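You operate a simulated robot arm through the tools that you are given. There is no shell and no other tool. Be economical: measure what you need, move in short steps, check, and stop when the job is done.

You are at the controls of a simulated robot arm. One attempt, no reset.

TASK
Size a shoe pad: lay the lowest-numbered tan pad on the gauge and clamp the slider at that number.
Fine: free the clamp first; it ends on TIGHT.

It is judged by the outcome, as a careful person would: the job done as asked, and still so three seconds after it is handed in. It fails if anything else is knocked over, pushed out of place, dropped, spilled or broken.

THE ROBOT
A 6-joint arm with a two-finger parallel gripper, fixed in place. Base frame: the origin is at the foot of the arm, x ahead of it, y to its left, z up; the work surface is at about z = 850. Readings come in mm, rad, newtons and seconds.
With the tool pointing down near the work surface it reaches from about 360 to 760 mm from the base axis. Its first joint turns from -1.152 to 1.152 rad. Payload 2.45 kg.
The TCP is the grasp point between the finger pads, 24 mm short of the fingertips. In the tool frame z runs along the fingers and y along their closing line. The gripper opens to 68 mm. The fingers are 17 mm wide and 10 mm thick; the gripper's body (40 by 70 mm) begins 41 mm behind the TCP.
Orientation is told as [roll, pitch, yaw] about the base's x, y, z axes, in that order, counted from this pose: with the fingers straight down and closing along the base's y, the tool's x points along the base's -x, its y along +y and its z along -z.

THE INTERFACE
- The arm moves only by the tool move_arm. Its argument "plan" is a list of rows, each an object of numbers (a shift or turn left out is 0, a gripper value left out holds the last): "dx", "dy", "dz": the shift along the tool's x, y, z in mm; "rx", "ry", "rz": the turn, a rotation vector about the tool's x, y, z in rad; "grip": the gripper command, from -1 (fully open) to 1 (shut), values between in proportion. In form: [{"dx": .., "dy": .., "dz": .., "rx": .., "ry": .., "rz": .., "grip": ..}, ...]. A call has 1 to 8 rows; each row shifts and turns the commanded pose from where the row before left it, along the tool's axes as they then stand. A row lasts 0.2 s, in which the tool goes at most 50 mm and 0.15 rad; a call with a longer step from one row to the next is refused whole, and so is a gripper value outside its range. A pose out of reach is approached as far as the arm can. The call stops where the force on the tool passes 40 N (or 10 N more than at its start, if that is more) or the arm is blocked; 0.2 s more then pass. The fingers move at their own pace (about 108 mm/s each) and stop on an object; they squeeze with about 41 N. The grip force told is the motor's: it shows also when the fingers shut on nothing. Time passes only in rows, and 0.2 s behind the last, so rows that do not move let the fingers close. It gives the time, the measured TCP pose, the force on the tool (base axes), the opening and the grip force at its end, in the units of the frame above (readings bear some noise).
- Cameras (640 x 400 px; columns grow to the right, rows downward): "scene" is fixed at [183, 446.7, 1469.3]; the picture's right is [-0.45, -0.89, 0.00], its down [-0.55, 0.28, -0.78] and it looks along [0.70, -0.36, -0.62] (base axes); focal length 321 px, centre (320, 200). "wrist" rides on the gripper at [84, 11, -75] in the tool frame; the picture's right is [-0.13, 0.99, 0.00], its down [-0.60, -0.08, -0.79] and it looks along [-0.79, -0.10, 0.61] (tool axes); focal length 251 px, centre (320, 200).
- capture(camera): a new picture of that camera. It takes no simulated time.
- point_at(camera, pixels): for up to 12 pixels [column, row] of the newest picture of that camera ("zoom" is the newest enlarged one), the place [x, y, z] in the base frame of the surface seen there, good to about 3 mm, but the place of the scene camera against the robot may be out by one fixed shift of up to 18 mm in any direction. It takes no simulated time.
- enlarge(camera, box): a new picture of the part [left, top, right, bottom] of that camera's present view, enlarged. It takes no simulated time.
- sign_off(): hands the job in; it is judged then, once.

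Work in short steps. Measure before you move; look again where a grasp or a placing could have gone wrong, and mend it. You have 80 turns and 34 pictures in all, those below and enlarged ones among them. Open the gripper and draw the arm clear of the work before you hand the job in, unless the task says otherwise; then end with one line.

The tools are called after "Call:" as name(argument=value, ...) on one line, values as JSON. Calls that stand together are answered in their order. move_arm: Moves the arm, as the interface text tells. Its arguments: {"type":"object","properties":{"plan":{"type":"array","items":{"type":"object","properties":{"dx":{"type":"number"},"dy":{"type":"number"},"dz":{"type":"number"},"rx":{"type":"number"},"ry":{"type":"number"},"rz":{"type":"number"},"grip":{"type":"number"}}}}},"required":["plan"]} The other tools are called the same way: capture (camera) takes a picture; point_at (camera, pixels) gives the place of the surface under pixels of a picture; enlarge (camera, box) takes an enlarged picture of a part of a camera's view; sign_off () hands the job in.

At the start:

```text
time: 0.0
tcp_pos: [358.8, 246.3, 1209.5]
ee_rot: [0.0, 0.0, 0.0]
ft_force: [-0.4, -0.7, -0.1]
finger_gap: 67.9
gripper_force: 0.0
```

scene: 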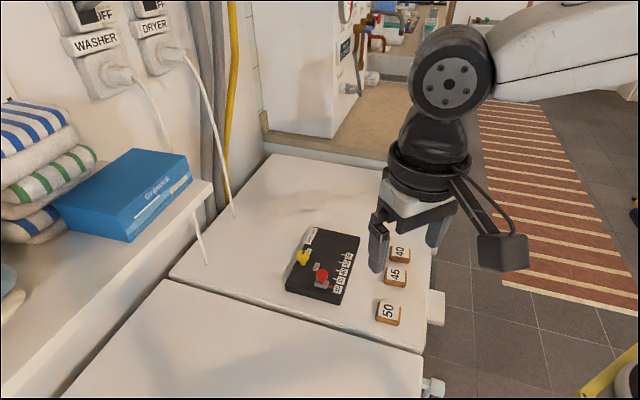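
wrist: 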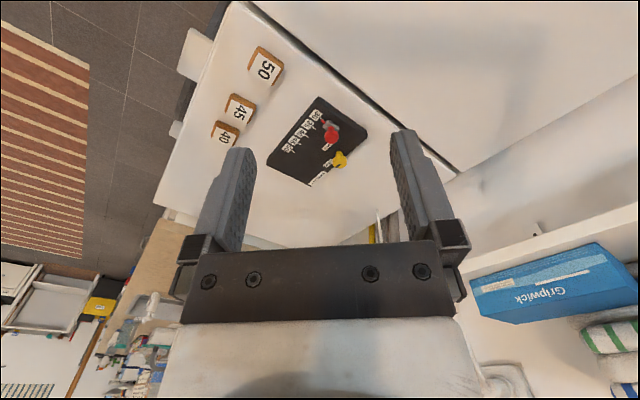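

The pictures show a dark gauge with a red slider and a yellow clamp, and tan pads 40, 45 and 50. I'll enlarge both views of the gauge.

Call:
enlarge(camera="scene", box=[270, 210, 430, 330])

Call:
enlarge(camera="wrist", box=[200, 30, 390, 200])

```text
3.33 times, centred on (350, 270) of scene
```

zoom: 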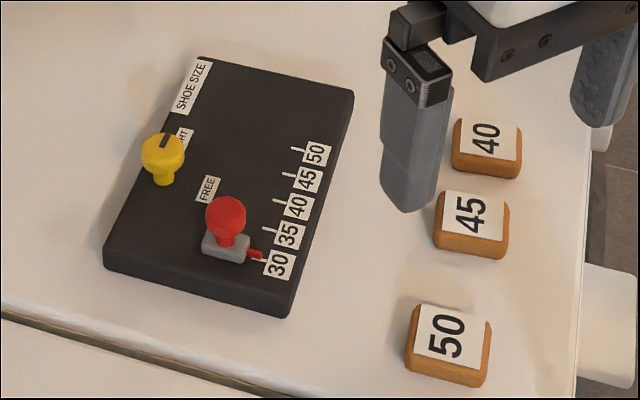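

```text
2.35 times, centred on (295, 115) of wrist
```

zoom: 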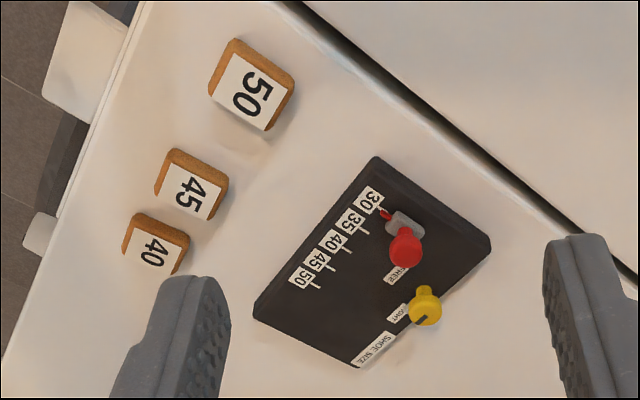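

The slider points at 30 and the lowest visible pad is 40. The yellow clamp sits by TIGHT. I'll measure points in the wrist zoom.

Call:
point_at(camera="zoom", pixels=[[424, 312], [407, 250], [403, 222], [385, 214], [316, 285], [330, 264], [345, 248], [361, 228], [155, 250], [376, 160], [490, 246], [357, 365]])

Call:
point_at(camera="wrist", pixels=[[340, 158], [331, 135], [318, 180], [327, 165], [328, 147], [268, 161], [239, 107], [265, 68], [228, 134], [340, 154], [255, 145], [300, 110]])

```text
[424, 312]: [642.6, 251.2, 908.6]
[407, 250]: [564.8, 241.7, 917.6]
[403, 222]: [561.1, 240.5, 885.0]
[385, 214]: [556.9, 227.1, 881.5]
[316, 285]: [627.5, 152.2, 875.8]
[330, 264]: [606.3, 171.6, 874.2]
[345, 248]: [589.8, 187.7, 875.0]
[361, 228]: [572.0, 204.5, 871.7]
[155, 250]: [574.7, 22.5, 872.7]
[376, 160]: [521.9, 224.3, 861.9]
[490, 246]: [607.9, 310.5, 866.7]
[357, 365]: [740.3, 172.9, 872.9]
```

```text
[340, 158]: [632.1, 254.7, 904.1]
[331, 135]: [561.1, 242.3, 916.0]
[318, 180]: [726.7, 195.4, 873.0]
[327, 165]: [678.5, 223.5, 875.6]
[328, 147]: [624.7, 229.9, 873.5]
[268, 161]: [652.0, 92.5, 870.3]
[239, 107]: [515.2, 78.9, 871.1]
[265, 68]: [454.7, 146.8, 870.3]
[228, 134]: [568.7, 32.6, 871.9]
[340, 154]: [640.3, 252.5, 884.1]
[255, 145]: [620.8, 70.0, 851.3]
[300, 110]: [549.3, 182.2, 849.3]
```

The gauge is yawed about 45° with its top near z 874. I'll lower the arm for a closer look.

Call:
move_arm(plan=[{"dz": 45, "dy": -15, "dx": -10}, {"dz": 45, "dy": -15, "dx": -10}, {"dz": 45, "dy": -15, "dx": -10}])

Call:
capture(camera="wrist")

Call:
enlarge(camera="wrist", box=[260, 40, 440, 200])

```text
time: 0.8
tcp_pos: [389.6, 200.2, 1074.2]
ee_rot: [0.0, -0.001, -0.001]
ft_force: [0.1, 0.3, 0.3]
finger_gap: 68.1
gripper_force: 0.1
```

```text
29 pictures are left
```

wrist: 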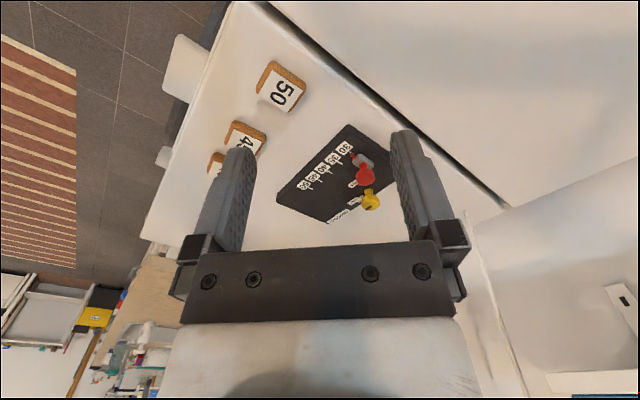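

```text
2.50 times, centred on (350, 120) of wrist
```

zoom: 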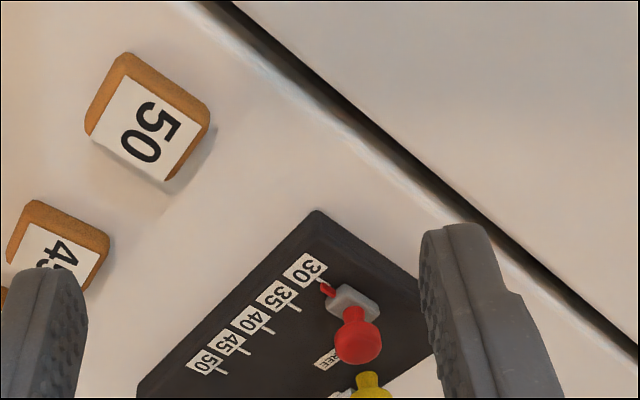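

I need the knob's details, so I'll zoom hard with the scene camera.

Call:
enlarge(camera="scene", box=[285, 222, 365, 308])

Call:
move_arm(plan=[{"dx": -45, "dz": 12, "dy": 5}, {"dx": -45, "dz": 12, "dy": 5}, {"dx": -40, "dz": 12, "dy": 5}])

Call:
capture(camera="wrist")

```text
4.65 times, centred on (325, 265) of scene
```

zoom: 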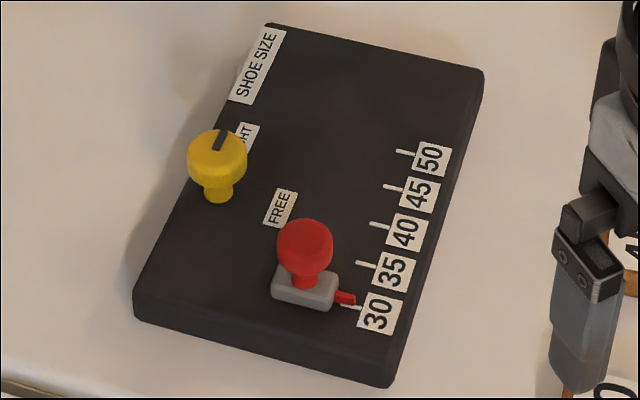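

```text
time: 1.6
tcp_pos: [520.5, 219.6, 1037.8]
ee_rot: [0.0, 0.001, 0.001]
ft_force: [0.9, -0.3, 0.4]
finger_gap: 68.0
gripper_force: 0.1
```

```text
26 pictures are left
```

wrist: 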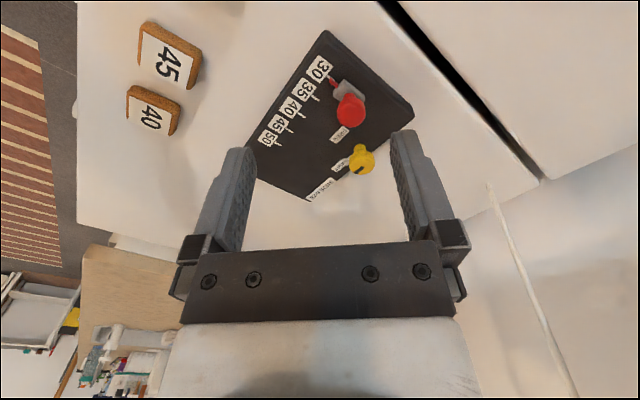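

The pads are only 40, 45 and 50. I'll zoom in on the gauge from here and measure.

Call:
enlarge(camera="wrist", box=[240, 25, 420, 205])

```text
2.22 times, centred on (330, 115) of wrist
```

zoom: 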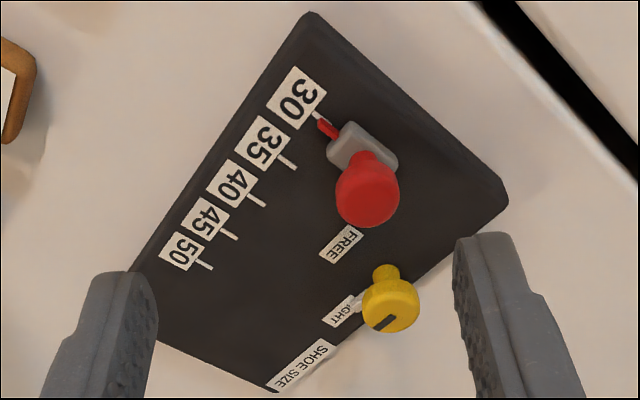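

Call:
point_at(camera="zoom", pixels=[[390, 305], [383, 323], [388, 272], [340, 244], [341, 312], [357, 302], [366, 195], [365, 145], [314, 114], [290, 160], [258, 198], [230, 232]])

Call:
point_at(camera="zoom", pixels=[[312, 14], [508, 195], [265, 388], [325, 122], [400, 305], [381, 305], [390, 290], [345, 195], [395, 195], [345, 128], [330, 150], [396, 165]])

Call:
point_at(camera="wrist", pixels=[[150, 117], [140, 90], [180, 106], [130, 117], [172, 134], [168, 65], [153, 102], [268, 138]])

```text
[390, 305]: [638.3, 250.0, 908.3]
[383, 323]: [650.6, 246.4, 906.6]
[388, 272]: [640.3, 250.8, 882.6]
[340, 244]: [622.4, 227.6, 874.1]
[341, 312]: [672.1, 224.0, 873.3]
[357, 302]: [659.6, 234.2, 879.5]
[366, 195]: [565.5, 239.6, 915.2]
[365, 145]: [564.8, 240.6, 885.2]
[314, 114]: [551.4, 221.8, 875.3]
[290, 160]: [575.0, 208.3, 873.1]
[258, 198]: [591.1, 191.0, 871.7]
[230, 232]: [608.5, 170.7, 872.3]
```

```text
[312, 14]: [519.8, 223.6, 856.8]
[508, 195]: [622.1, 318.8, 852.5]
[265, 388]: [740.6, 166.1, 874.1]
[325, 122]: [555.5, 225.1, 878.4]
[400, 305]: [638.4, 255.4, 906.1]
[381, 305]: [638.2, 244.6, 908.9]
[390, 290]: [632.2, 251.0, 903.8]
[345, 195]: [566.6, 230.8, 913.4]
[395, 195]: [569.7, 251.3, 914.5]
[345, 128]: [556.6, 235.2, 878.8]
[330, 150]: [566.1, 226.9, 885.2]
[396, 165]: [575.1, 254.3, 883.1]
```

```text
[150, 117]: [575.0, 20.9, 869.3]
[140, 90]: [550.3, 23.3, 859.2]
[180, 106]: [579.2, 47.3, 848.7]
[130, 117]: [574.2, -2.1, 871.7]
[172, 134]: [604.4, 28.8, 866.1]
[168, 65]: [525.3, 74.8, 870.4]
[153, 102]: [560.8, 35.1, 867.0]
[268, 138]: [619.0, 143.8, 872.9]
```

The index line and TIGHT lie at about -45° from the knob centre (about 642, 250), and FREE is about 90° clockwise of that. I'll move above the knob to measure it more closely, with the closing line turned to yaw +45°.

Call:
move_arm(plan=[{"dx": -40, "dy": 10}, {"dx": -40, "dy": 10}, {"dx": -41, "dy": 11, "dz": 10}, {"dz": 20, "rz": -0.15}, {"rz": -0.15, "dz": 10}, {"rz": -0.15}, {"rz": -0.15}, {"rz": -0.15}])

Call:
capture(camera="wrist")

```text
time: 3.4
tcp_pos: [640.7, 249.4, 998.6]
ee_rot: [0.001, -0.001, 0.752]
ft_force: [0.4, 0.5, 0.5]
finger_gap: 68.1
gripper_force: 0.0
```

```text
24 pictures are left
```

wrist: 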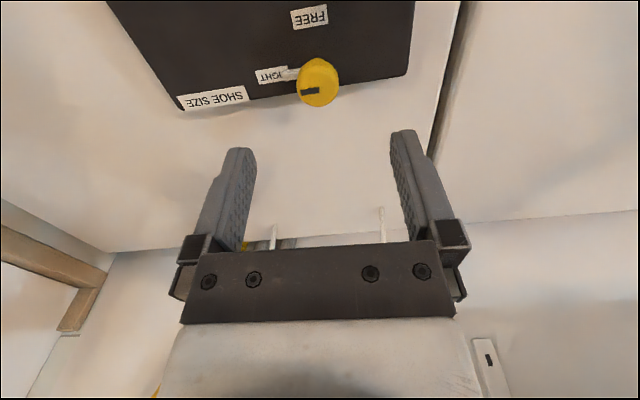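

The knob is at about (318, 83). I'll measure its rim points.

Call:
enlarge(camera="wrist", box=[238, 43, 398, 123])

Call:
point_at(camera="wrist", pixels=[[318, 83], [301, 83], [335, 83], [318, 63], [318, 102], [310, 92], [293, 74], [311, 18], [270, 76], [318, 95]])

```text
4.00 times, centred on (318, 83) of wrist
```

zoom: 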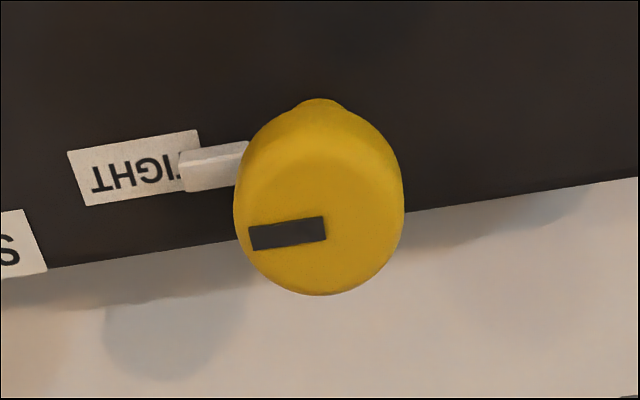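

```text
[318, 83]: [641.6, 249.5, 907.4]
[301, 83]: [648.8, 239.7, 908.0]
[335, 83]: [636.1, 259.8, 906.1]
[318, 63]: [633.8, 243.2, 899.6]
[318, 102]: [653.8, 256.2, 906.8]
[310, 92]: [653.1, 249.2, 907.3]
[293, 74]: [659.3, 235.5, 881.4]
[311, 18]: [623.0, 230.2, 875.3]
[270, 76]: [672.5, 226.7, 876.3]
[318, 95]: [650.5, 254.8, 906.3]
```

The knob centre is about (645, 250.5) with its head at z 897–908. The white pointer arm tops out near z 882, so I'll grip with TCP z of about 912 to keep the tips above it.

Call:
move_arm(plan=[{"dx": -3.9, "dy": -2.1, "dz": 30, "rz": -0.033}, {"dz": 30}, {"dz": 26.6}, {}])

Call:
capture(camera="wrist")

```text
time: 4.4
tcp_pos: [644.4, 250.2, 911.1]
ee_rot: [0.001, 0.001, 0.782]
ft_force: [0.4, -0.3, 0.2]
finger_gap: 68.2
gripper_force: 0.0
```

```text
22 pictures are left
```

wrist: 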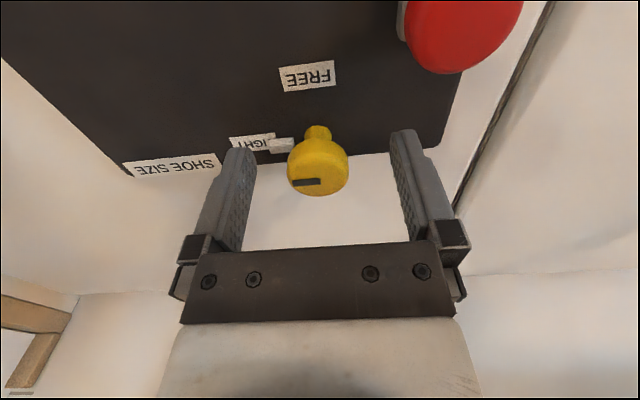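

The knob centre at about (318, 179) matches the TCP projection, so I'll close on it.

Call:
move_arm(plan=[{"grip": 1}, {"grip": 1}, {"grip": 1}])

```text
time: 5.2
tcp_pos: [645.0, 249.2, 911.0]
ee_rot: [-0.001, 0.001, 0.783]
ft_force: [9.3, -7.2, -0.2]
finger_gap: 29.3
gripper_force: 41.5
```

It's gripped at 29.3 mm with a side force of about 12 N along -tool y. I'll shift 1 mm that way to relieve it and start turning clockwise.

Call:
move_arm(plan=[{"dy": -1}, {}, {"rz": 0.1}, {"rz": 0.1}])

```text
time: 6.2
tcp_pos: [644.5, 249.3, 911.3]
ee_rot: [0.0, 0.002, 0.58]
ft_force: [5.3, -1.6, 0.0]
finger_gap: 29.2
gripper_force: 40.7
```

The knob is turning freely, so I'll carry on.

Call:
move_arm(plan=[{"rz": 0.14}, {"rz": 0.14}, {"rz": 0.14}, {"rz": 0.14}, {"rz": 0.14}, {"rz": 0.14}, {"rz": 0.14}, {"rz": 0.14}])

Call:
capture(camera="wrist")

```text
time: 8.0
tcp_pos: [645.0, 250.0, 911.8]
ee_rot: [0.0, -0.001, -0.54]
ft_force: [0.5, 23.5, 0.7]
finger_gap: 29.1
gripper_force: 41.0
```

```text
21 pictures are left
```

wrist: 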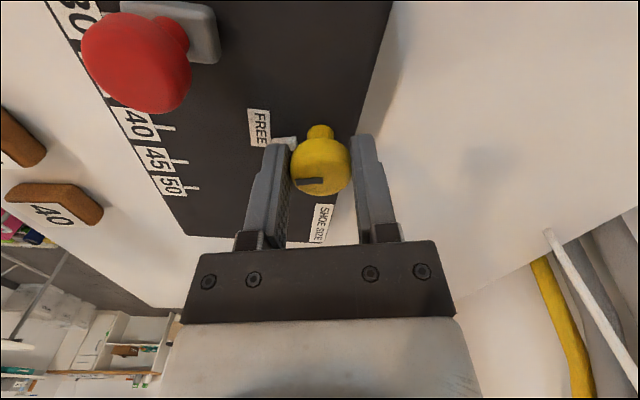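

There's a 23 N side force along +y, so I'll relieve it by about 2 mm and finish the last 0.25 rad.

Call:
move_arm(plan=[{"dx": 0.8, "dy": 1.7}, {}, {"rz": 0.12}, {"rz": 0.12}, {}])

Call:
capture(camera="wrist")

```text
time: 9.2
tcp_pos: [644.6, 251.5, 911.0]
ee_rot: [-0.001, 0.0, -0.779]
ft_force: [-8.0, 16.7, -1.1]
finger_gap: 29.1
gripper_force: 41.0
```

```text
20 pictures are left
```

wrist: 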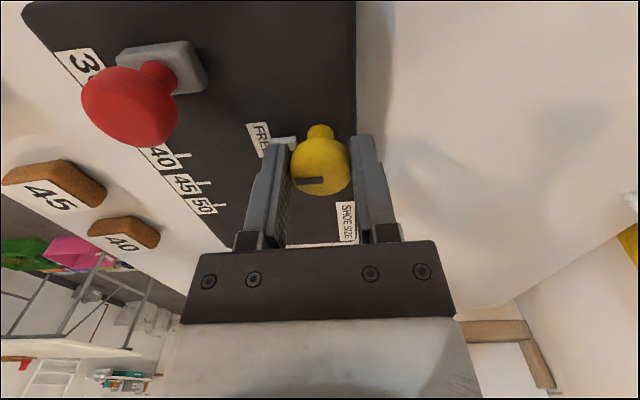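

The pointer now faces FREE after a turn of about 90°. I'll release and rise to check.

Call:
move_arm(plan=[{"grip": -0.3}, {"grip": -0.3}, {"dz": -30}, {"dz": -40}, {"dz": -20}])

Call:
capture(camera="wrist")

```text
time: 10.4
tcp_pos: [645.8, 249.9, 1002.5]
ee_rot: [0.0, -0.001, -0.778]
ft_force: [-0.3, 0.1, -0.8]
finger_gap: 44.1
gripper_force: 0.2
```

```text
19 pictures are left
```

wrist: 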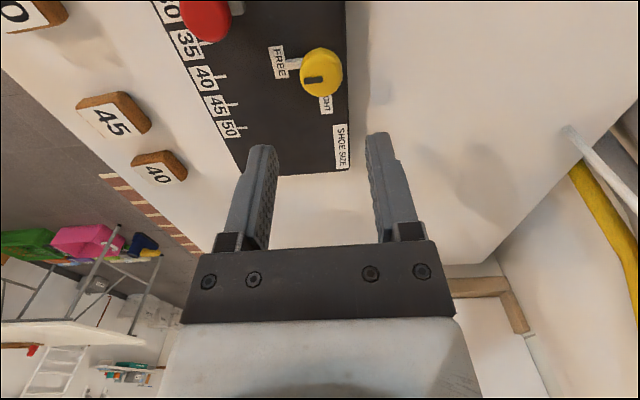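

The pointer is on FREE at (293, 65). Now I'll move above the red slider knob, near (570, 240).

Call:
move_arm(plan=[{"dx": 23, "dy": -30}, {"dx": 23, "dy": -30}, {}])

Call:
enlarge(camera="wrist", box=[220, 0, 420, 125])

```text
time: 11.2
tcp_pos: [572.7, 239.7, 1002.1]
ee_rot: [0.002, 0.001, -0.779]
ft_force: [-0.7, 0.3, 0.1]
finger_gap: 43.9
gripper_force: 0.0
```

```text
3.20 times, centred on (320, 62) of wrist
```

zoom: 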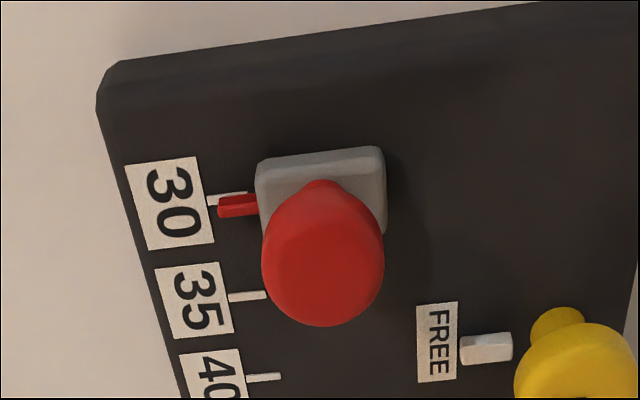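

Call:
point_at(camera="zoom", pixels=[[323, 260], [270, 260], [376, 260], [323, 318], [323, 215], [235, 205], [222, 200], [225, 210], [240, 297], [258, 294], [255, 379], [272, 376]])

Call:
point_at(camera="zoom", pixels=[[260, 175], [380, 155], [262, 160], [322, 172], [213, 199], [240, 195], [228, 196]])

```text
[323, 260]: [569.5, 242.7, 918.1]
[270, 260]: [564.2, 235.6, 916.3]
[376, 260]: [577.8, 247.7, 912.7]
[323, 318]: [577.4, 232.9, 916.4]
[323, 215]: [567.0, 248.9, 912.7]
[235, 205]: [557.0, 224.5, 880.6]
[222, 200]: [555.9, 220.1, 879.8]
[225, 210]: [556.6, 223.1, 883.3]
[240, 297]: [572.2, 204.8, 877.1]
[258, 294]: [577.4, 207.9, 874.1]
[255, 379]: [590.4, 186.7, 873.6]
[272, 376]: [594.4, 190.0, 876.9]
```

```text
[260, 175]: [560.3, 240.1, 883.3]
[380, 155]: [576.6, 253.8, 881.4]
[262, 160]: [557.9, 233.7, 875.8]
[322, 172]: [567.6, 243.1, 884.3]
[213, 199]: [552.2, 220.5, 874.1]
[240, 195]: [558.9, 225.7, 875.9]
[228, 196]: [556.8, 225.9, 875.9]
```

The knob centre is about (570, 240.5), its head tops out at z 917 and the block at 885. Ticks are about 25 mm apart. I'll descend to TCP z of about 915 and close.

Call:
move_arm(plan=[{"dx": 2.3, "dy": -1.2, "dz": 30}, {"dz": 30}, {"dz": 27}, {}, {"grip": 1}, {"grip": 1}, {"grip": 1}])

Call:
capture(camera="wrist")

```text
time: 12.8
tcp_pos: [569.4, 240.7, 916.2]
ee_rot: [0.006, 0.0, -0.777]
ft_force: [15.5, 16.3, -0.6]
finger_gap: 24.6
gripper_force: 40.2
```

```text
17 pictures are left
```

wrist: 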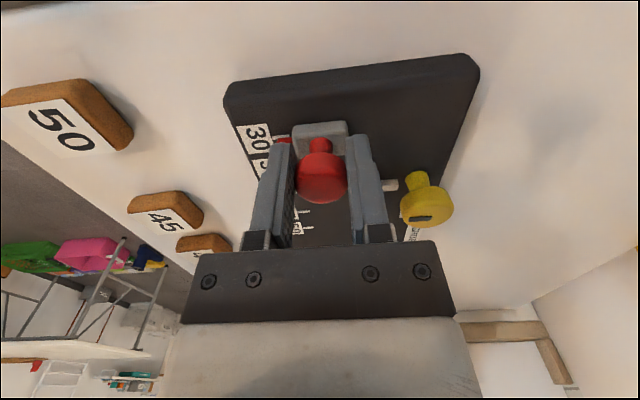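

It's gripped with a 22 N side load along +tool y. I'll relieve 2 mm and slide the first 20 mm along -tool x.

Call:
move_arm(plan=[{"dy": 2}, {}, {"dx": -7}, {"dx": -7}, {"dx": -7}, {}])

```text
time: 14.2
tcp_pos: [583.6, 225.9, 915.5]
ee_rot: [-0.002, 0.0, -0.779]
ft_force: [-5.9, -6.1, 15.1]
finger_gap: 24.6
gripper_force: 40.6
```

It moved 20.5 mm. I'll carry on for another 27 mm.

Call:
move_arm(plan=[{"dx": -7}, {"dx": -7}, {"dx": -7}, {"dx": -6}, {}])

Call:
capture(camera="wrist")

Call:
enlarge(camera="scene", box=[285, 222, 365, 308])

```text
time: 15.4
tcp_pos: [602.7, 207.1, 914.8]
ee_rot: [0.0, 0.0, -0.779]
ft_force: [-11.2, -11.6, 22.7]
finger_gap: 24.3
gripper_force: 39.9
```

```text
16 pictures are left
```

wrist: 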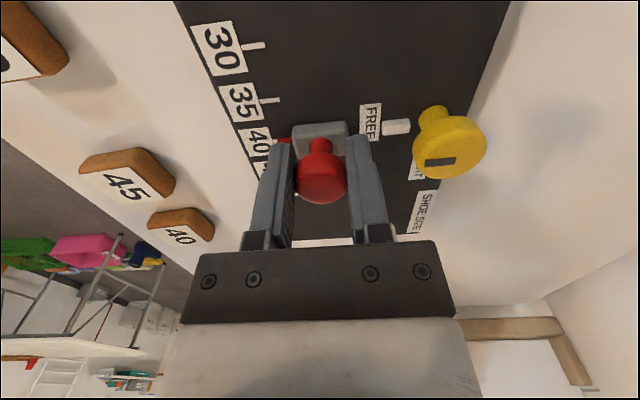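

```text
4.65 times, centred on (325, 265) of scene
```

zoom: 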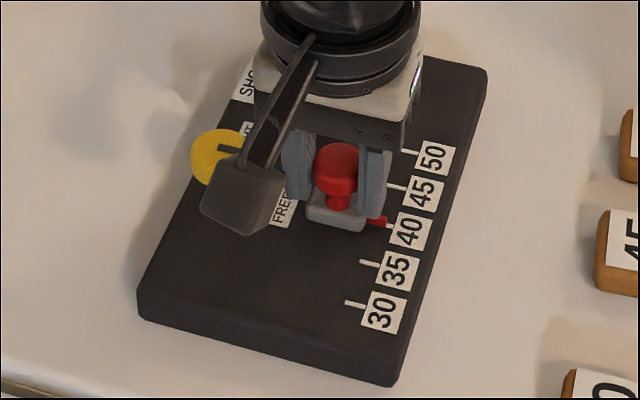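

It has moved 47 mm so far. I'll ease the loads and look closely at the pointer against the 40 tick.

Call:
move_arm(plan=[{"dy": -1.2, "dz": -1.5, "dx": -1.5}, {}])

Call:
enlarge(camera="scene", box=[355, 252, 387, 272])

```text
time: 16.0
tcp_pos: [604.5, 206.4, 914.3]
ee_rot: [0.002, 0.001, -0.776]
ft_force: [-1.7, -1.5, 2.9]
finger_gap: 24.5
gripper_force: 40.4
```

```text
16.00 times, centred on (371, 262) of scene
```

zoom: 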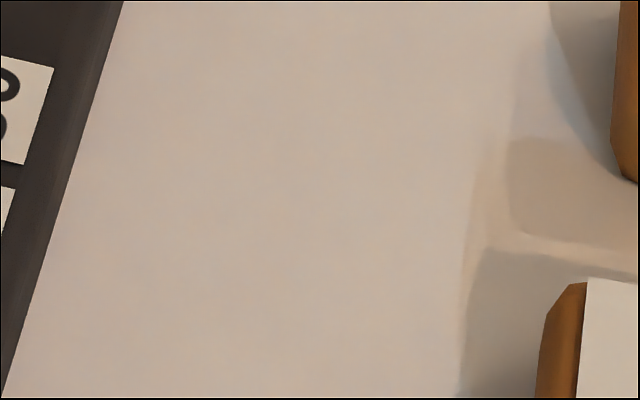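

I zoomed in the wrong place. The pointer is at scene (338, 269).

Call:
enlarge(camera="scene", box=[322, 254, 358, 290])

```text
11.11 times, centred on (340, 272) of scene
```

zoom: 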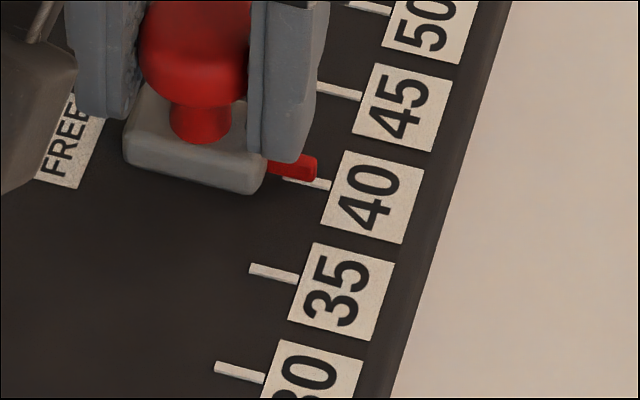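

I'll measure the pointer and the tick in this zoom.

Call:
point_at(camera="zoom", pixels=[[308, 160], [308, 168], [300, 170], [312, 176], [300, 182], [325, 185], [318, 184], [292, 276], [260, 270], [320, 87], [345, 92], [255, 376]])

```text
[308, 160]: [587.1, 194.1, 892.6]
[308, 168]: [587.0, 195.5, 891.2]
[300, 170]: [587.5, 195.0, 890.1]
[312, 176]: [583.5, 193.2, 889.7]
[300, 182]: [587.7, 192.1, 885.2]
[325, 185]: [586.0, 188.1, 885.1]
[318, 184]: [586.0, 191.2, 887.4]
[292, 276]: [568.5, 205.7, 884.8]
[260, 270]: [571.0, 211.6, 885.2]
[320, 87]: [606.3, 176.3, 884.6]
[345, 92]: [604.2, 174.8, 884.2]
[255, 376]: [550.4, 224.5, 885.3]
```

The pointer looks about 1–2 mm short of 40. I'll nudge 1.3 mm, release, rise and check from above.

Call:
move_arm(plan=[{"dx": -1.3}, {}, {"grip": -0.3}, {"grip": -0.3}, {"dz": -40}, {"dz": -40}, {}])

Call:
enlarge(camera="wrist", box=[220, 0, 420, 125])

```text
time: 17.6
tcp_pos: [603.8, 205.8, 995.2]
ee_rot: [-0.001, -0.001, -0.777]
ft_force: [0.2, 0.0, -0.1]
finger_gap: 44.0
gripper_force: 0.2
```

```text
3.20 times, centred on (320, 62) of wrist
```

zoom: 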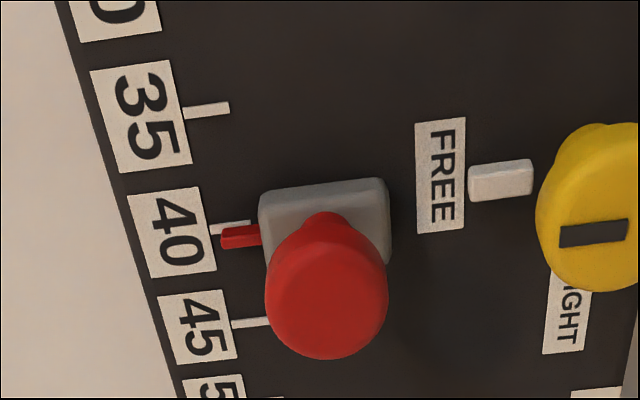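

The pointer overlaps the 40 tick the same way it did at 30. I'll verify numerically.

Call:
point_at(camera="zoom", pixels=[[240, 232], [230, 234], [250, 231], [240, 243], [214, 229], [230, 225], [245, 222], [190, 111], [220, 107], [240, 324], [258, 321]])

Call:
enlarge(camera="scene", box=[322, 254, 358, 290])

```text
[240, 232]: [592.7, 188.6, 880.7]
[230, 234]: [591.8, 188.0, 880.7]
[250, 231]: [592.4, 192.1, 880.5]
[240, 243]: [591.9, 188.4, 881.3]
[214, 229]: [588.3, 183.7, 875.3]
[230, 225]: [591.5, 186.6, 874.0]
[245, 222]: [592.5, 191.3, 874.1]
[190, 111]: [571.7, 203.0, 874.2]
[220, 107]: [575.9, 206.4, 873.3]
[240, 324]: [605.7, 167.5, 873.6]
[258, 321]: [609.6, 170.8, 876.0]
```

```text
11.11 times, centred on (340, 272) of scene
```

zoom: 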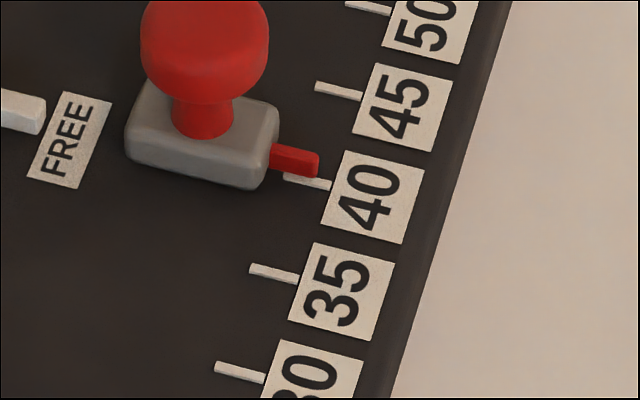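

The pointer and the 40 tick agree within 0.5 mm. Next I'll tighten the clamp: back to the yellow knob (refined centre about 644.8, 252.3) and grip it.

Call:
move_arm(plan=[{"dx": 1.7, "dy": 31}, {"dx": 1.8, "dy": 31}, {}, {"dz": 40}, {"dz": 43}, {}])

Call:
capture(camera="wrist")

```text
time: 19.0
tcp_pos: [644.6, 253.2, 912.3]
ee_rot: [-0.001, 0.001, -0.776]
ft_force: [-0.1, 0.0, 0.5]
finger_gap: 44.1
gripper_force: 0.1
```

```text
10 pictures are left
```

wrist: 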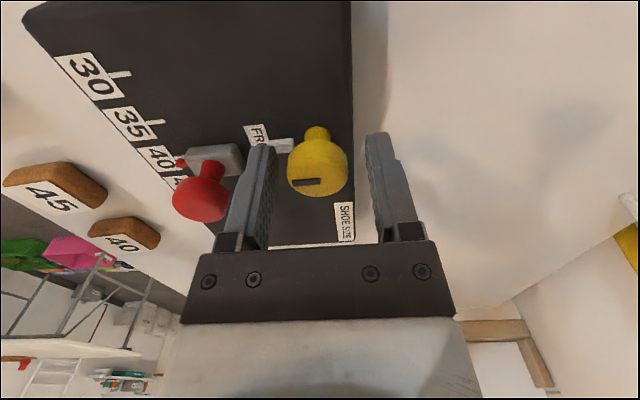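

The knob is centred between the fingers. I'll close and check the side force.

Call:
move_arm(plan=[{"grip": 1}, {"grip": 1}, {}])

```text
time: 19.8
tcp_pos: [643.3, 252.1, 913.0]
ee_rot: [-0.005, 0.003, -0.778]
ft_force: [-12.4, -10.5, 4.5]
finger_gap: 29.5
gripper_force: 40.8
```

The force is 16 N toward -tool y, so I'll relieve 1.5 mm and turn back counter-clockwise.

Call:
move_arm(plan=[{"dy": -1.5}, {}, {"rz": -0.13}, {"rz": -0.13}, {"rz": -0.13}, {"rz": -0.13}])

```text
time: 21.2
tcp_pos: [642.1, 249.5, 912.6]
ee_rot: [-0.003, 0.004, -0.253]
ft_force: [-20.9, -7.7, -0.2]
finger_gap: 29.2
gripper_force: 41.5
```

There's a side force of about 22 N toward -x, so I'll comply by 2 mm and continue.

Call:
move_arm(plan=[{"dx": 1.8, "dy": -1.2}, {}, {"rz": -0.13}, {"rz": -0.13}, {"rz": -0.13}, {"rz": -0.13}])

```text
time: 22.6
tcp_pos: [642.9, 246.8, 912.3]
ee_rot: [-0.003, 0.003, 0.264]
ft_force: [-3.8, -22.4, -0.5]
finger_gap: 29.4
gripper_force: 41.0
```

The side force is now about 22 N toward -y. I'll comply again and finish the turn.

Call:
move_arm(plan=[{"dx": 0.9, "dy": -2}, {}, {"rz": -0.13}, {"rz": -0.13}, {}])

```text
time: 23.8
tcp_pos: [642.3, 248.0, 912.2]
ee_rot: [0.001, 0.001, 0.525]
ft_force: [8.9, -14.6, -0.2]
finger_gap: 29.3
gripper_force: 41.3
```

Call:
move_arm(plan=[{"dy": -1.5}, {}, {"rz": -0.13}, {"rz": -0.14}, {}])

Call:
capture(camera="wrist")

```text
time: 25.0
tcp_pos: [644.1, 246.0, 912.8]
ee_rot: [0.0, -0.002, 0.794]
ft_force: [6.7, -6.3, -0.6]
finger_gap: 29.3
gripper_force: 41.0
```

```text
9 pictures are left
```

wrist: 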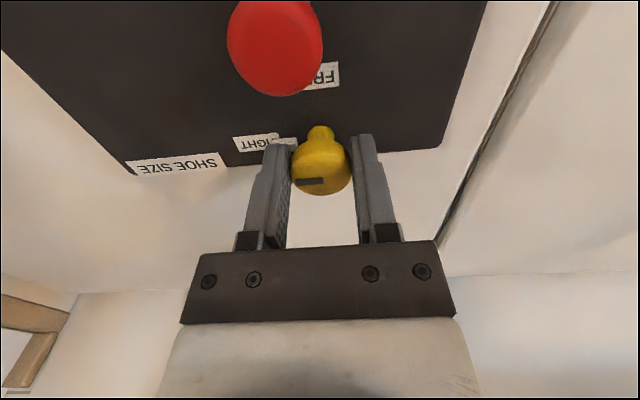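

The pointer is back at TIGHT. I'll release, rise and check the clamp, the slider and the gauge's place.

Call:
move_arm(plan=[{"grip": -0.3}, {"grip": -0.3}, {"dz": -45}, {"dz": -45}, {}])

Call:
capture(camera="wrist")

Call:
enlarge(camera="scene", box=[285, 222, 365, 308])

```text
time: 26.2
tcp_pos: [645.7, 247.0, 1004.7]
ee_rot: [-0.001, 0.001, 0.792]
ft_force: [-1.3, 0.3, -0.1]
finger_gap: 44.2
gripper_force: 0.0
```

```text
8 pictures are left
```

wrist: 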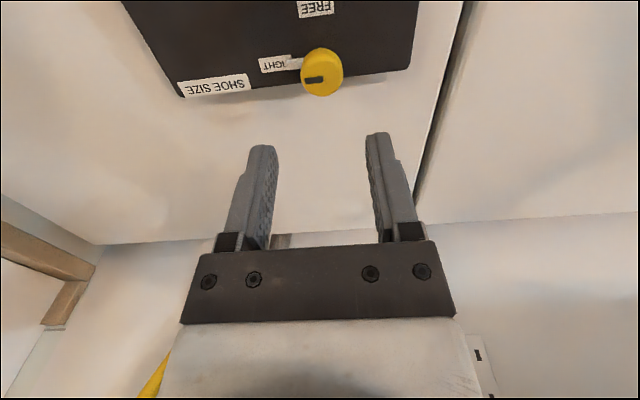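

```text
4.65 times, centred on (325, 265) of scene
```

zoom: 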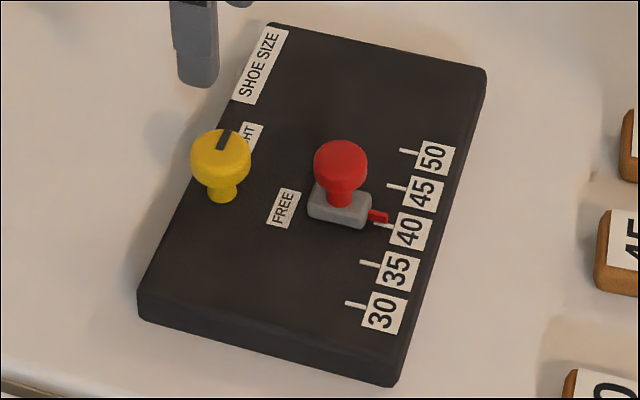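

The slider is at 40, the clamp is at TIGHT and the gauge shifted by no more than about 1.5 mm. I'll measure the pointer angle on the current picture, plus the free area at the SHOE SIZE end.

Call:
point_at(camera="wrist", pixels=[[296, 63], [291, 63], [306, 80], [320, 77], [321, 83], [280, 64], [313, 8], [217, 84], [180, 95], [409, 68], [190, 60], [160, 50]])

Call:
point_at(camera="zoom", pixels=[[280, 28], [480, 70], [343, 165], [372, 216], [384, 226], [410, 152], [222, 150], [388, 378], [140, 300], [360, 90], [400, 232]])

```text
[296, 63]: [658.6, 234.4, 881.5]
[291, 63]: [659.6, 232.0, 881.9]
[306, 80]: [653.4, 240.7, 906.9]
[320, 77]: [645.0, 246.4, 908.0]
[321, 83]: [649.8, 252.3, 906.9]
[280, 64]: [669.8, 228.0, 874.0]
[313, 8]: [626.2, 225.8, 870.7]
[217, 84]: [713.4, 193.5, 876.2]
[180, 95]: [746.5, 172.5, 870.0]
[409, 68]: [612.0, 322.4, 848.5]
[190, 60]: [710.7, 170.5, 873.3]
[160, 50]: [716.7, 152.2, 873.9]
```

```text
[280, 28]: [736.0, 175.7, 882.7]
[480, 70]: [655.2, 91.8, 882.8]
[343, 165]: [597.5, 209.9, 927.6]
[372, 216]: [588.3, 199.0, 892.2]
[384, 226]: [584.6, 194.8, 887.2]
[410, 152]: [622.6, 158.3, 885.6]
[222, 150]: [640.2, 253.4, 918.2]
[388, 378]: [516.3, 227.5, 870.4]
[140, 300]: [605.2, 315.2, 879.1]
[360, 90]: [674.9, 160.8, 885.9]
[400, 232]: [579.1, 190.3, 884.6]
```

The clamp pointer is at about -46° (TIGHT), and the slider and tick agree. Now pad 40, near (575, 21): I'll rotate back to yaw 0 and go above it.

Call:
move_arm(plan=[{"rz": 0.14, "grip": -1}, {"rz": 0.14}, {"rz": 0.14}, {"rz": 0.14}, {"rz": 0.14}, {"rz": 0.092}])

Call:
move_arm(plan=[{"dx": 15, "dy": -45}, {"dx": 15, "dy": -45}, {"dx": 15, "dy": -45}, {"dx": 15, "dy": -45}, {"dx": 10.7, "dy": -46}, {}])

Call:
capture(camera="wrist")

```text
time: 27.6
tcp_pos: [643.9, 247.5, 1002.9]
ee_rot: [0.001, -0.001, -0.002]
ft_force: [1.2, -0.6, -0.7]
finger_gap: 67.7
gripper_force: 0.1
```

```text
time: 29.0
tcp_pos: [574.4, 20.7, 1005.5]
ee_rot: [0.0, 0.001, 0.0]
ft_force: [0.2, -0.1, -1.4]
finger_gap: 68.0
gripper_force: 0.0
```

```text
6 pictures are left
```

wrist: 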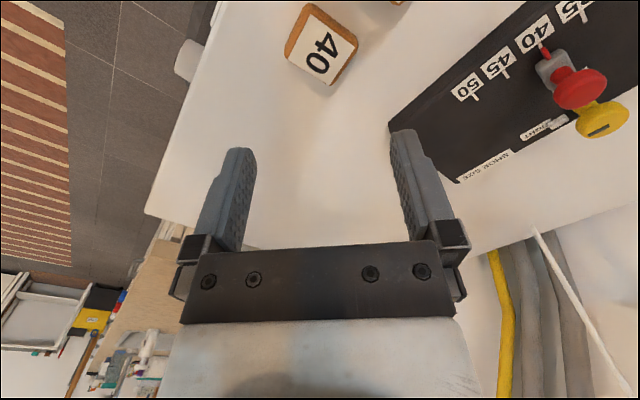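

Pad 40 is at (321, 44). I'll measure its corners.

Call:
point_at(camera="wrist", pixels=[[312, 8], [355, 42], [330, 82], [290, 52], [321, 44], [304, 30], [334, 25], [344, 62], [310, 67], [297, 40], [287, 45], [340, 90]])

```text
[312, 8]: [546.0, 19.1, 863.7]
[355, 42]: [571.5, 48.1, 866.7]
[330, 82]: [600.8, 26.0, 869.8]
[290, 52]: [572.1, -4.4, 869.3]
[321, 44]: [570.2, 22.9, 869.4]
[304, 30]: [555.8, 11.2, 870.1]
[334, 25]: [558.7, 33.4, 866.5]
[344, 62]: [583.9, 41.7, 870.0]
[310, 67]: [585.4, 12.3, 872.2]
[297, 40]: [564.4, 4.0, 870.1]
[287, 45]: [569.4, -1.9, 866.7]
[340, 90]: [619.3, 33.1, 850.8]
```

Pad 40's centre is about (572.7, 22.2), it's about 40 mm square, and its sides lie at about 47° and -43°. I'll turn to yaw +0.81 (closing line clear of pad 45, camera clear of the slider) and look again from lower.

Call:
move_arm(plan=[{"rz": -0.14}, {"rz": -0.14}, {"rz": -0.14}, {"rz": -0.14}, {"rz": -0.14}, {"rz": -0.11}, {"dz": 40}, {"dz": 20}])

Call:
capture(camera="wrist")

```text
time: 30.8
tcp_pos: [574.9, 19.7, 944.3]
ee_rot: [-0.001, 0.003, 0.811]
ft_force: [0.0, 0.5, 0.0]
finger_gap: 68.0
gripper_force: 0.0
```

```text
5 pictures are left
```

wrist: 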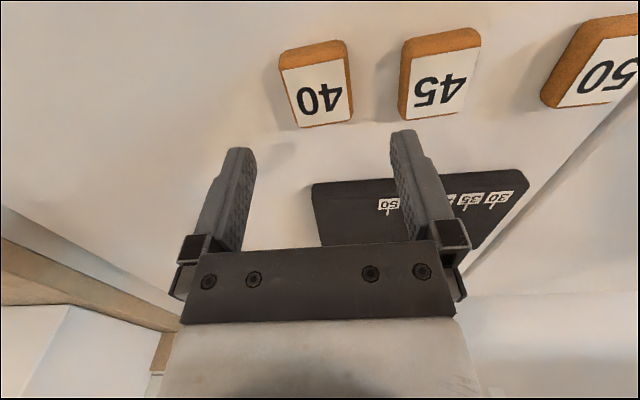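

I'll measure pad 40's edges in this view.

Call:
point_at(camera="wrist", pixels=[[301, 125], [350, 116], [282, 70], [341, 60], [317, 92], [290, 96], [345, 88], [326, 121], [310, 64], [296, 118], [351, 100]])

```text
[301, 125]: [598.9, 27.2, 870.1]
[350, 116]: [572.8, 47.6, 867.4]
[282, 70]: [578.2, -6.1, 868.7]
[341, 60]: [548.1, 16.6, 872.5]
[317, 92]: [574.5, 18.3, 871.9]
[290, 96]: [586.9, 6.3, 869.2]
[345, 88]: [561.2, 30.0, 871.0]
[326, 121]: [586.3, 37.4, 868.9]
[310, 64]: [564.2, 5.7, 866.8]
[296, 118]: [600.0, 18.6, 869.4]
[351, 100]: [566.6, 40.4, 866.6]
```

The pad is oriented at about 53° with its centre at (574.5, 21.3). I'll fine-tune the yaw, descend to TCP z 878 and grip.

Call:
move_arm(plan=[{"rz": -0.114}, {"dx": -1.0, "dy": 1.3, "dz": 25}, {"dz": 25}, {"dz": 16}, {}, {"grip": 1}, {"grip": 1}, {"grip": 1}])

```text
time: 32.6
tcp_pos: [574.4, 23.7, 878.2]
ee_rot: [0.0, -0.001, 0.925]
ft_force: [-0.3, 0.0, -0.6]
finger_gap: 40.8
gripper_force: 40.6
```

Gripped with a 40.8 mm gap. I'll lift, square to yaw 45°, and move over the gauge's free end at about (668, 154).

Call:
move_arm(plan=[{"dz": -20}, {"dz": -35}, {"dz": -35, "rz": 0.14}, {"dx": -39.6, "dy": 6.5}, {"dx": -39.6, "dy": 6.5}, {"dx": -39.6, "dy": 6.5}, {"dx": -39.6, "dy": 6.5}, {}])

Call:
capture(camera="wrist")

```text
time: 34.4
tcp_pos: [664.5, 150.9, 966.4]
ee_rot: [-0.001, -0.001, 0.786]
ft_force: [-0.8, -0.3, -0.2]
finger_gap: 40.6
gripper_force: 40.6
```

```text
4 pictures are left
```

wrist: 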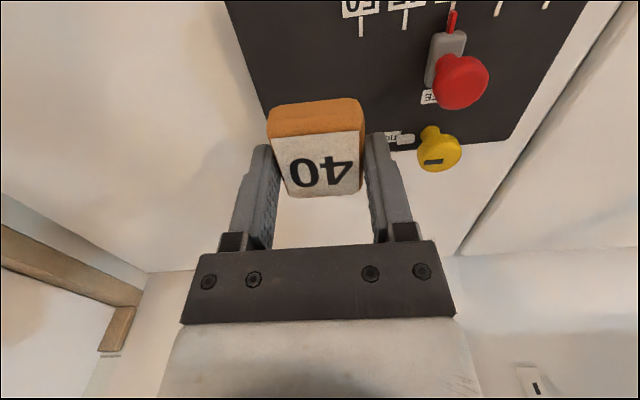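

The pad is held level over the free end. I'll shift 10 mm inward and lower to just above the plate.

Call:
move_arm(plan=[{"dx": -10}, {"dz": 20}, {"dz": 20}, {"dz": 18}, {}, {}])

```text
time: 35.8
tcp_pos: [673.5, 160.0, 909.2]
ee_rot: [0.0, 0.0, 0.785]
ft_force: [-0.7, 0.0, -0.8]
finger_gap: 40.6
gripper_force: 40.8
```

The pad centre is about (670, 156.5). I'll lower gently until contact shows.

Call:
move_arm(plan=[{"dz": 2}, {"dz": 1.5}, {"dz": 1.5}, {}])

```text
time: 36.8
tcp_pos: [674.2, 160.9, 903.4]
ee_rot: [0.001, 0.001, 0.786]
ft_force: [-0.6, 0.4, -0.7]
finger_gap: 41.1
gripper_force: 40.9
```

Call:
move_arm(plan=[{"dz": 1}, {"dz": 1}, {}])

```text
time: 37.6
tcp_pos: [672.2, 160.8, 900.6]
ee_rot: [0.0, 0.001, 0.784]
ft_force: [0.2, 0.8, 0.4]
finger_gap: 40.6
gripper_force: 41.1
```

No contact yet at z 900.6, so I'll keep lowering in 0.7 mm steps.

Call:
move_arm(plan=[{"dz": 0.7}, {"dz": 0.7}, {}])

```text
time: 38.4
tcp_pos: [672.6, 160.2, 901.9]
ee_rot: [0.001, 0.0, 0.785]
ft_force: [-6.0, 0.7, 7.8]
finger_gap: 40.5
gripper_force: 41.4
```

There's contact at 8 N upward. I'll release, rise straight up and retreat.

Call:
move_arm(plan=[{"grip": -0.6}, {"grip": -0.6}, {}, {"dz": -20}, {"dz": -40}, {"dz": -50}, {"dz": -40}])

Call:
capture(camera="wrist")

```text
time: 40.0
tcp_pos: [672.4, 156.6, 1052.4]
ee_rot: [-0.001, 0.0, 0.786]
ft_force: [0.1, 0.1, -0.5]
finger_gap: 54.2
gripper_force: 0.1
```

```text
3 pictures are left
```

wrist: 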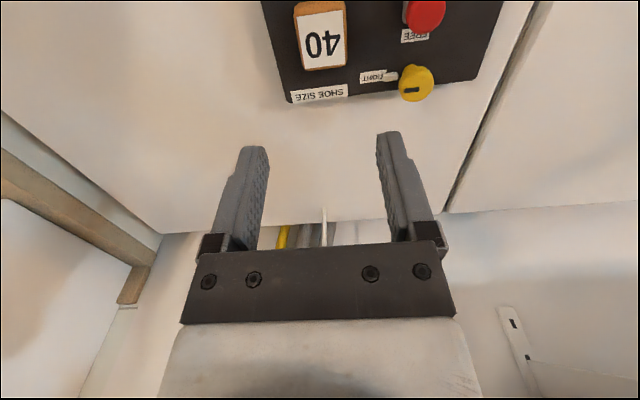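

The pad lies flat on the gauge. I'll draw the arm clear and take a final look with the scene camera.

Call:
move_arm(plan=[{"dz": -40}, {"dx": 37, "dy": -10, "dz": -20}, {"dx": 37, "dy": -10}, {"dx": 37, "dy": -10}, {"dx": 37, "dy": -10}, {}])

Call:
enlarge(camera="scene", box=[275, 218, 425, 330])

```text
time: 41.4
tcp_pos: [598.7, 24.4, 1110.8]
ee_rot: [0.001, 0.001, 0.786]
ft_force: [-0.5, 0.3, 0.3]
finger_gap: 54.6
gripper_force: 0.0
```

```text
3.57 times, centred on (350, 274) of scene
```

zoom: 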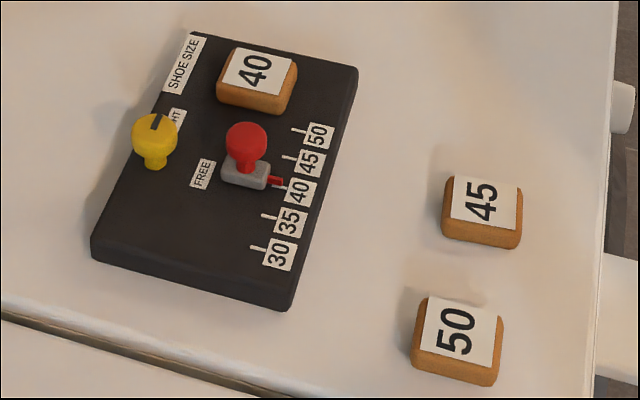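

Pad 40 lies on the gauge, the slider is at 40, the clamp is on TIGHT, and the other pads are untouched. I'm handing it in.

Call:
sign_off()

```text
The job is handed in.
```

Pad 40 (the lowest-numbered) is on the gauge, the slider is clamped at 40 with the clamp on TIGHT, and the gauge itself shifted by about 1.5 mm while I worked the knobs.
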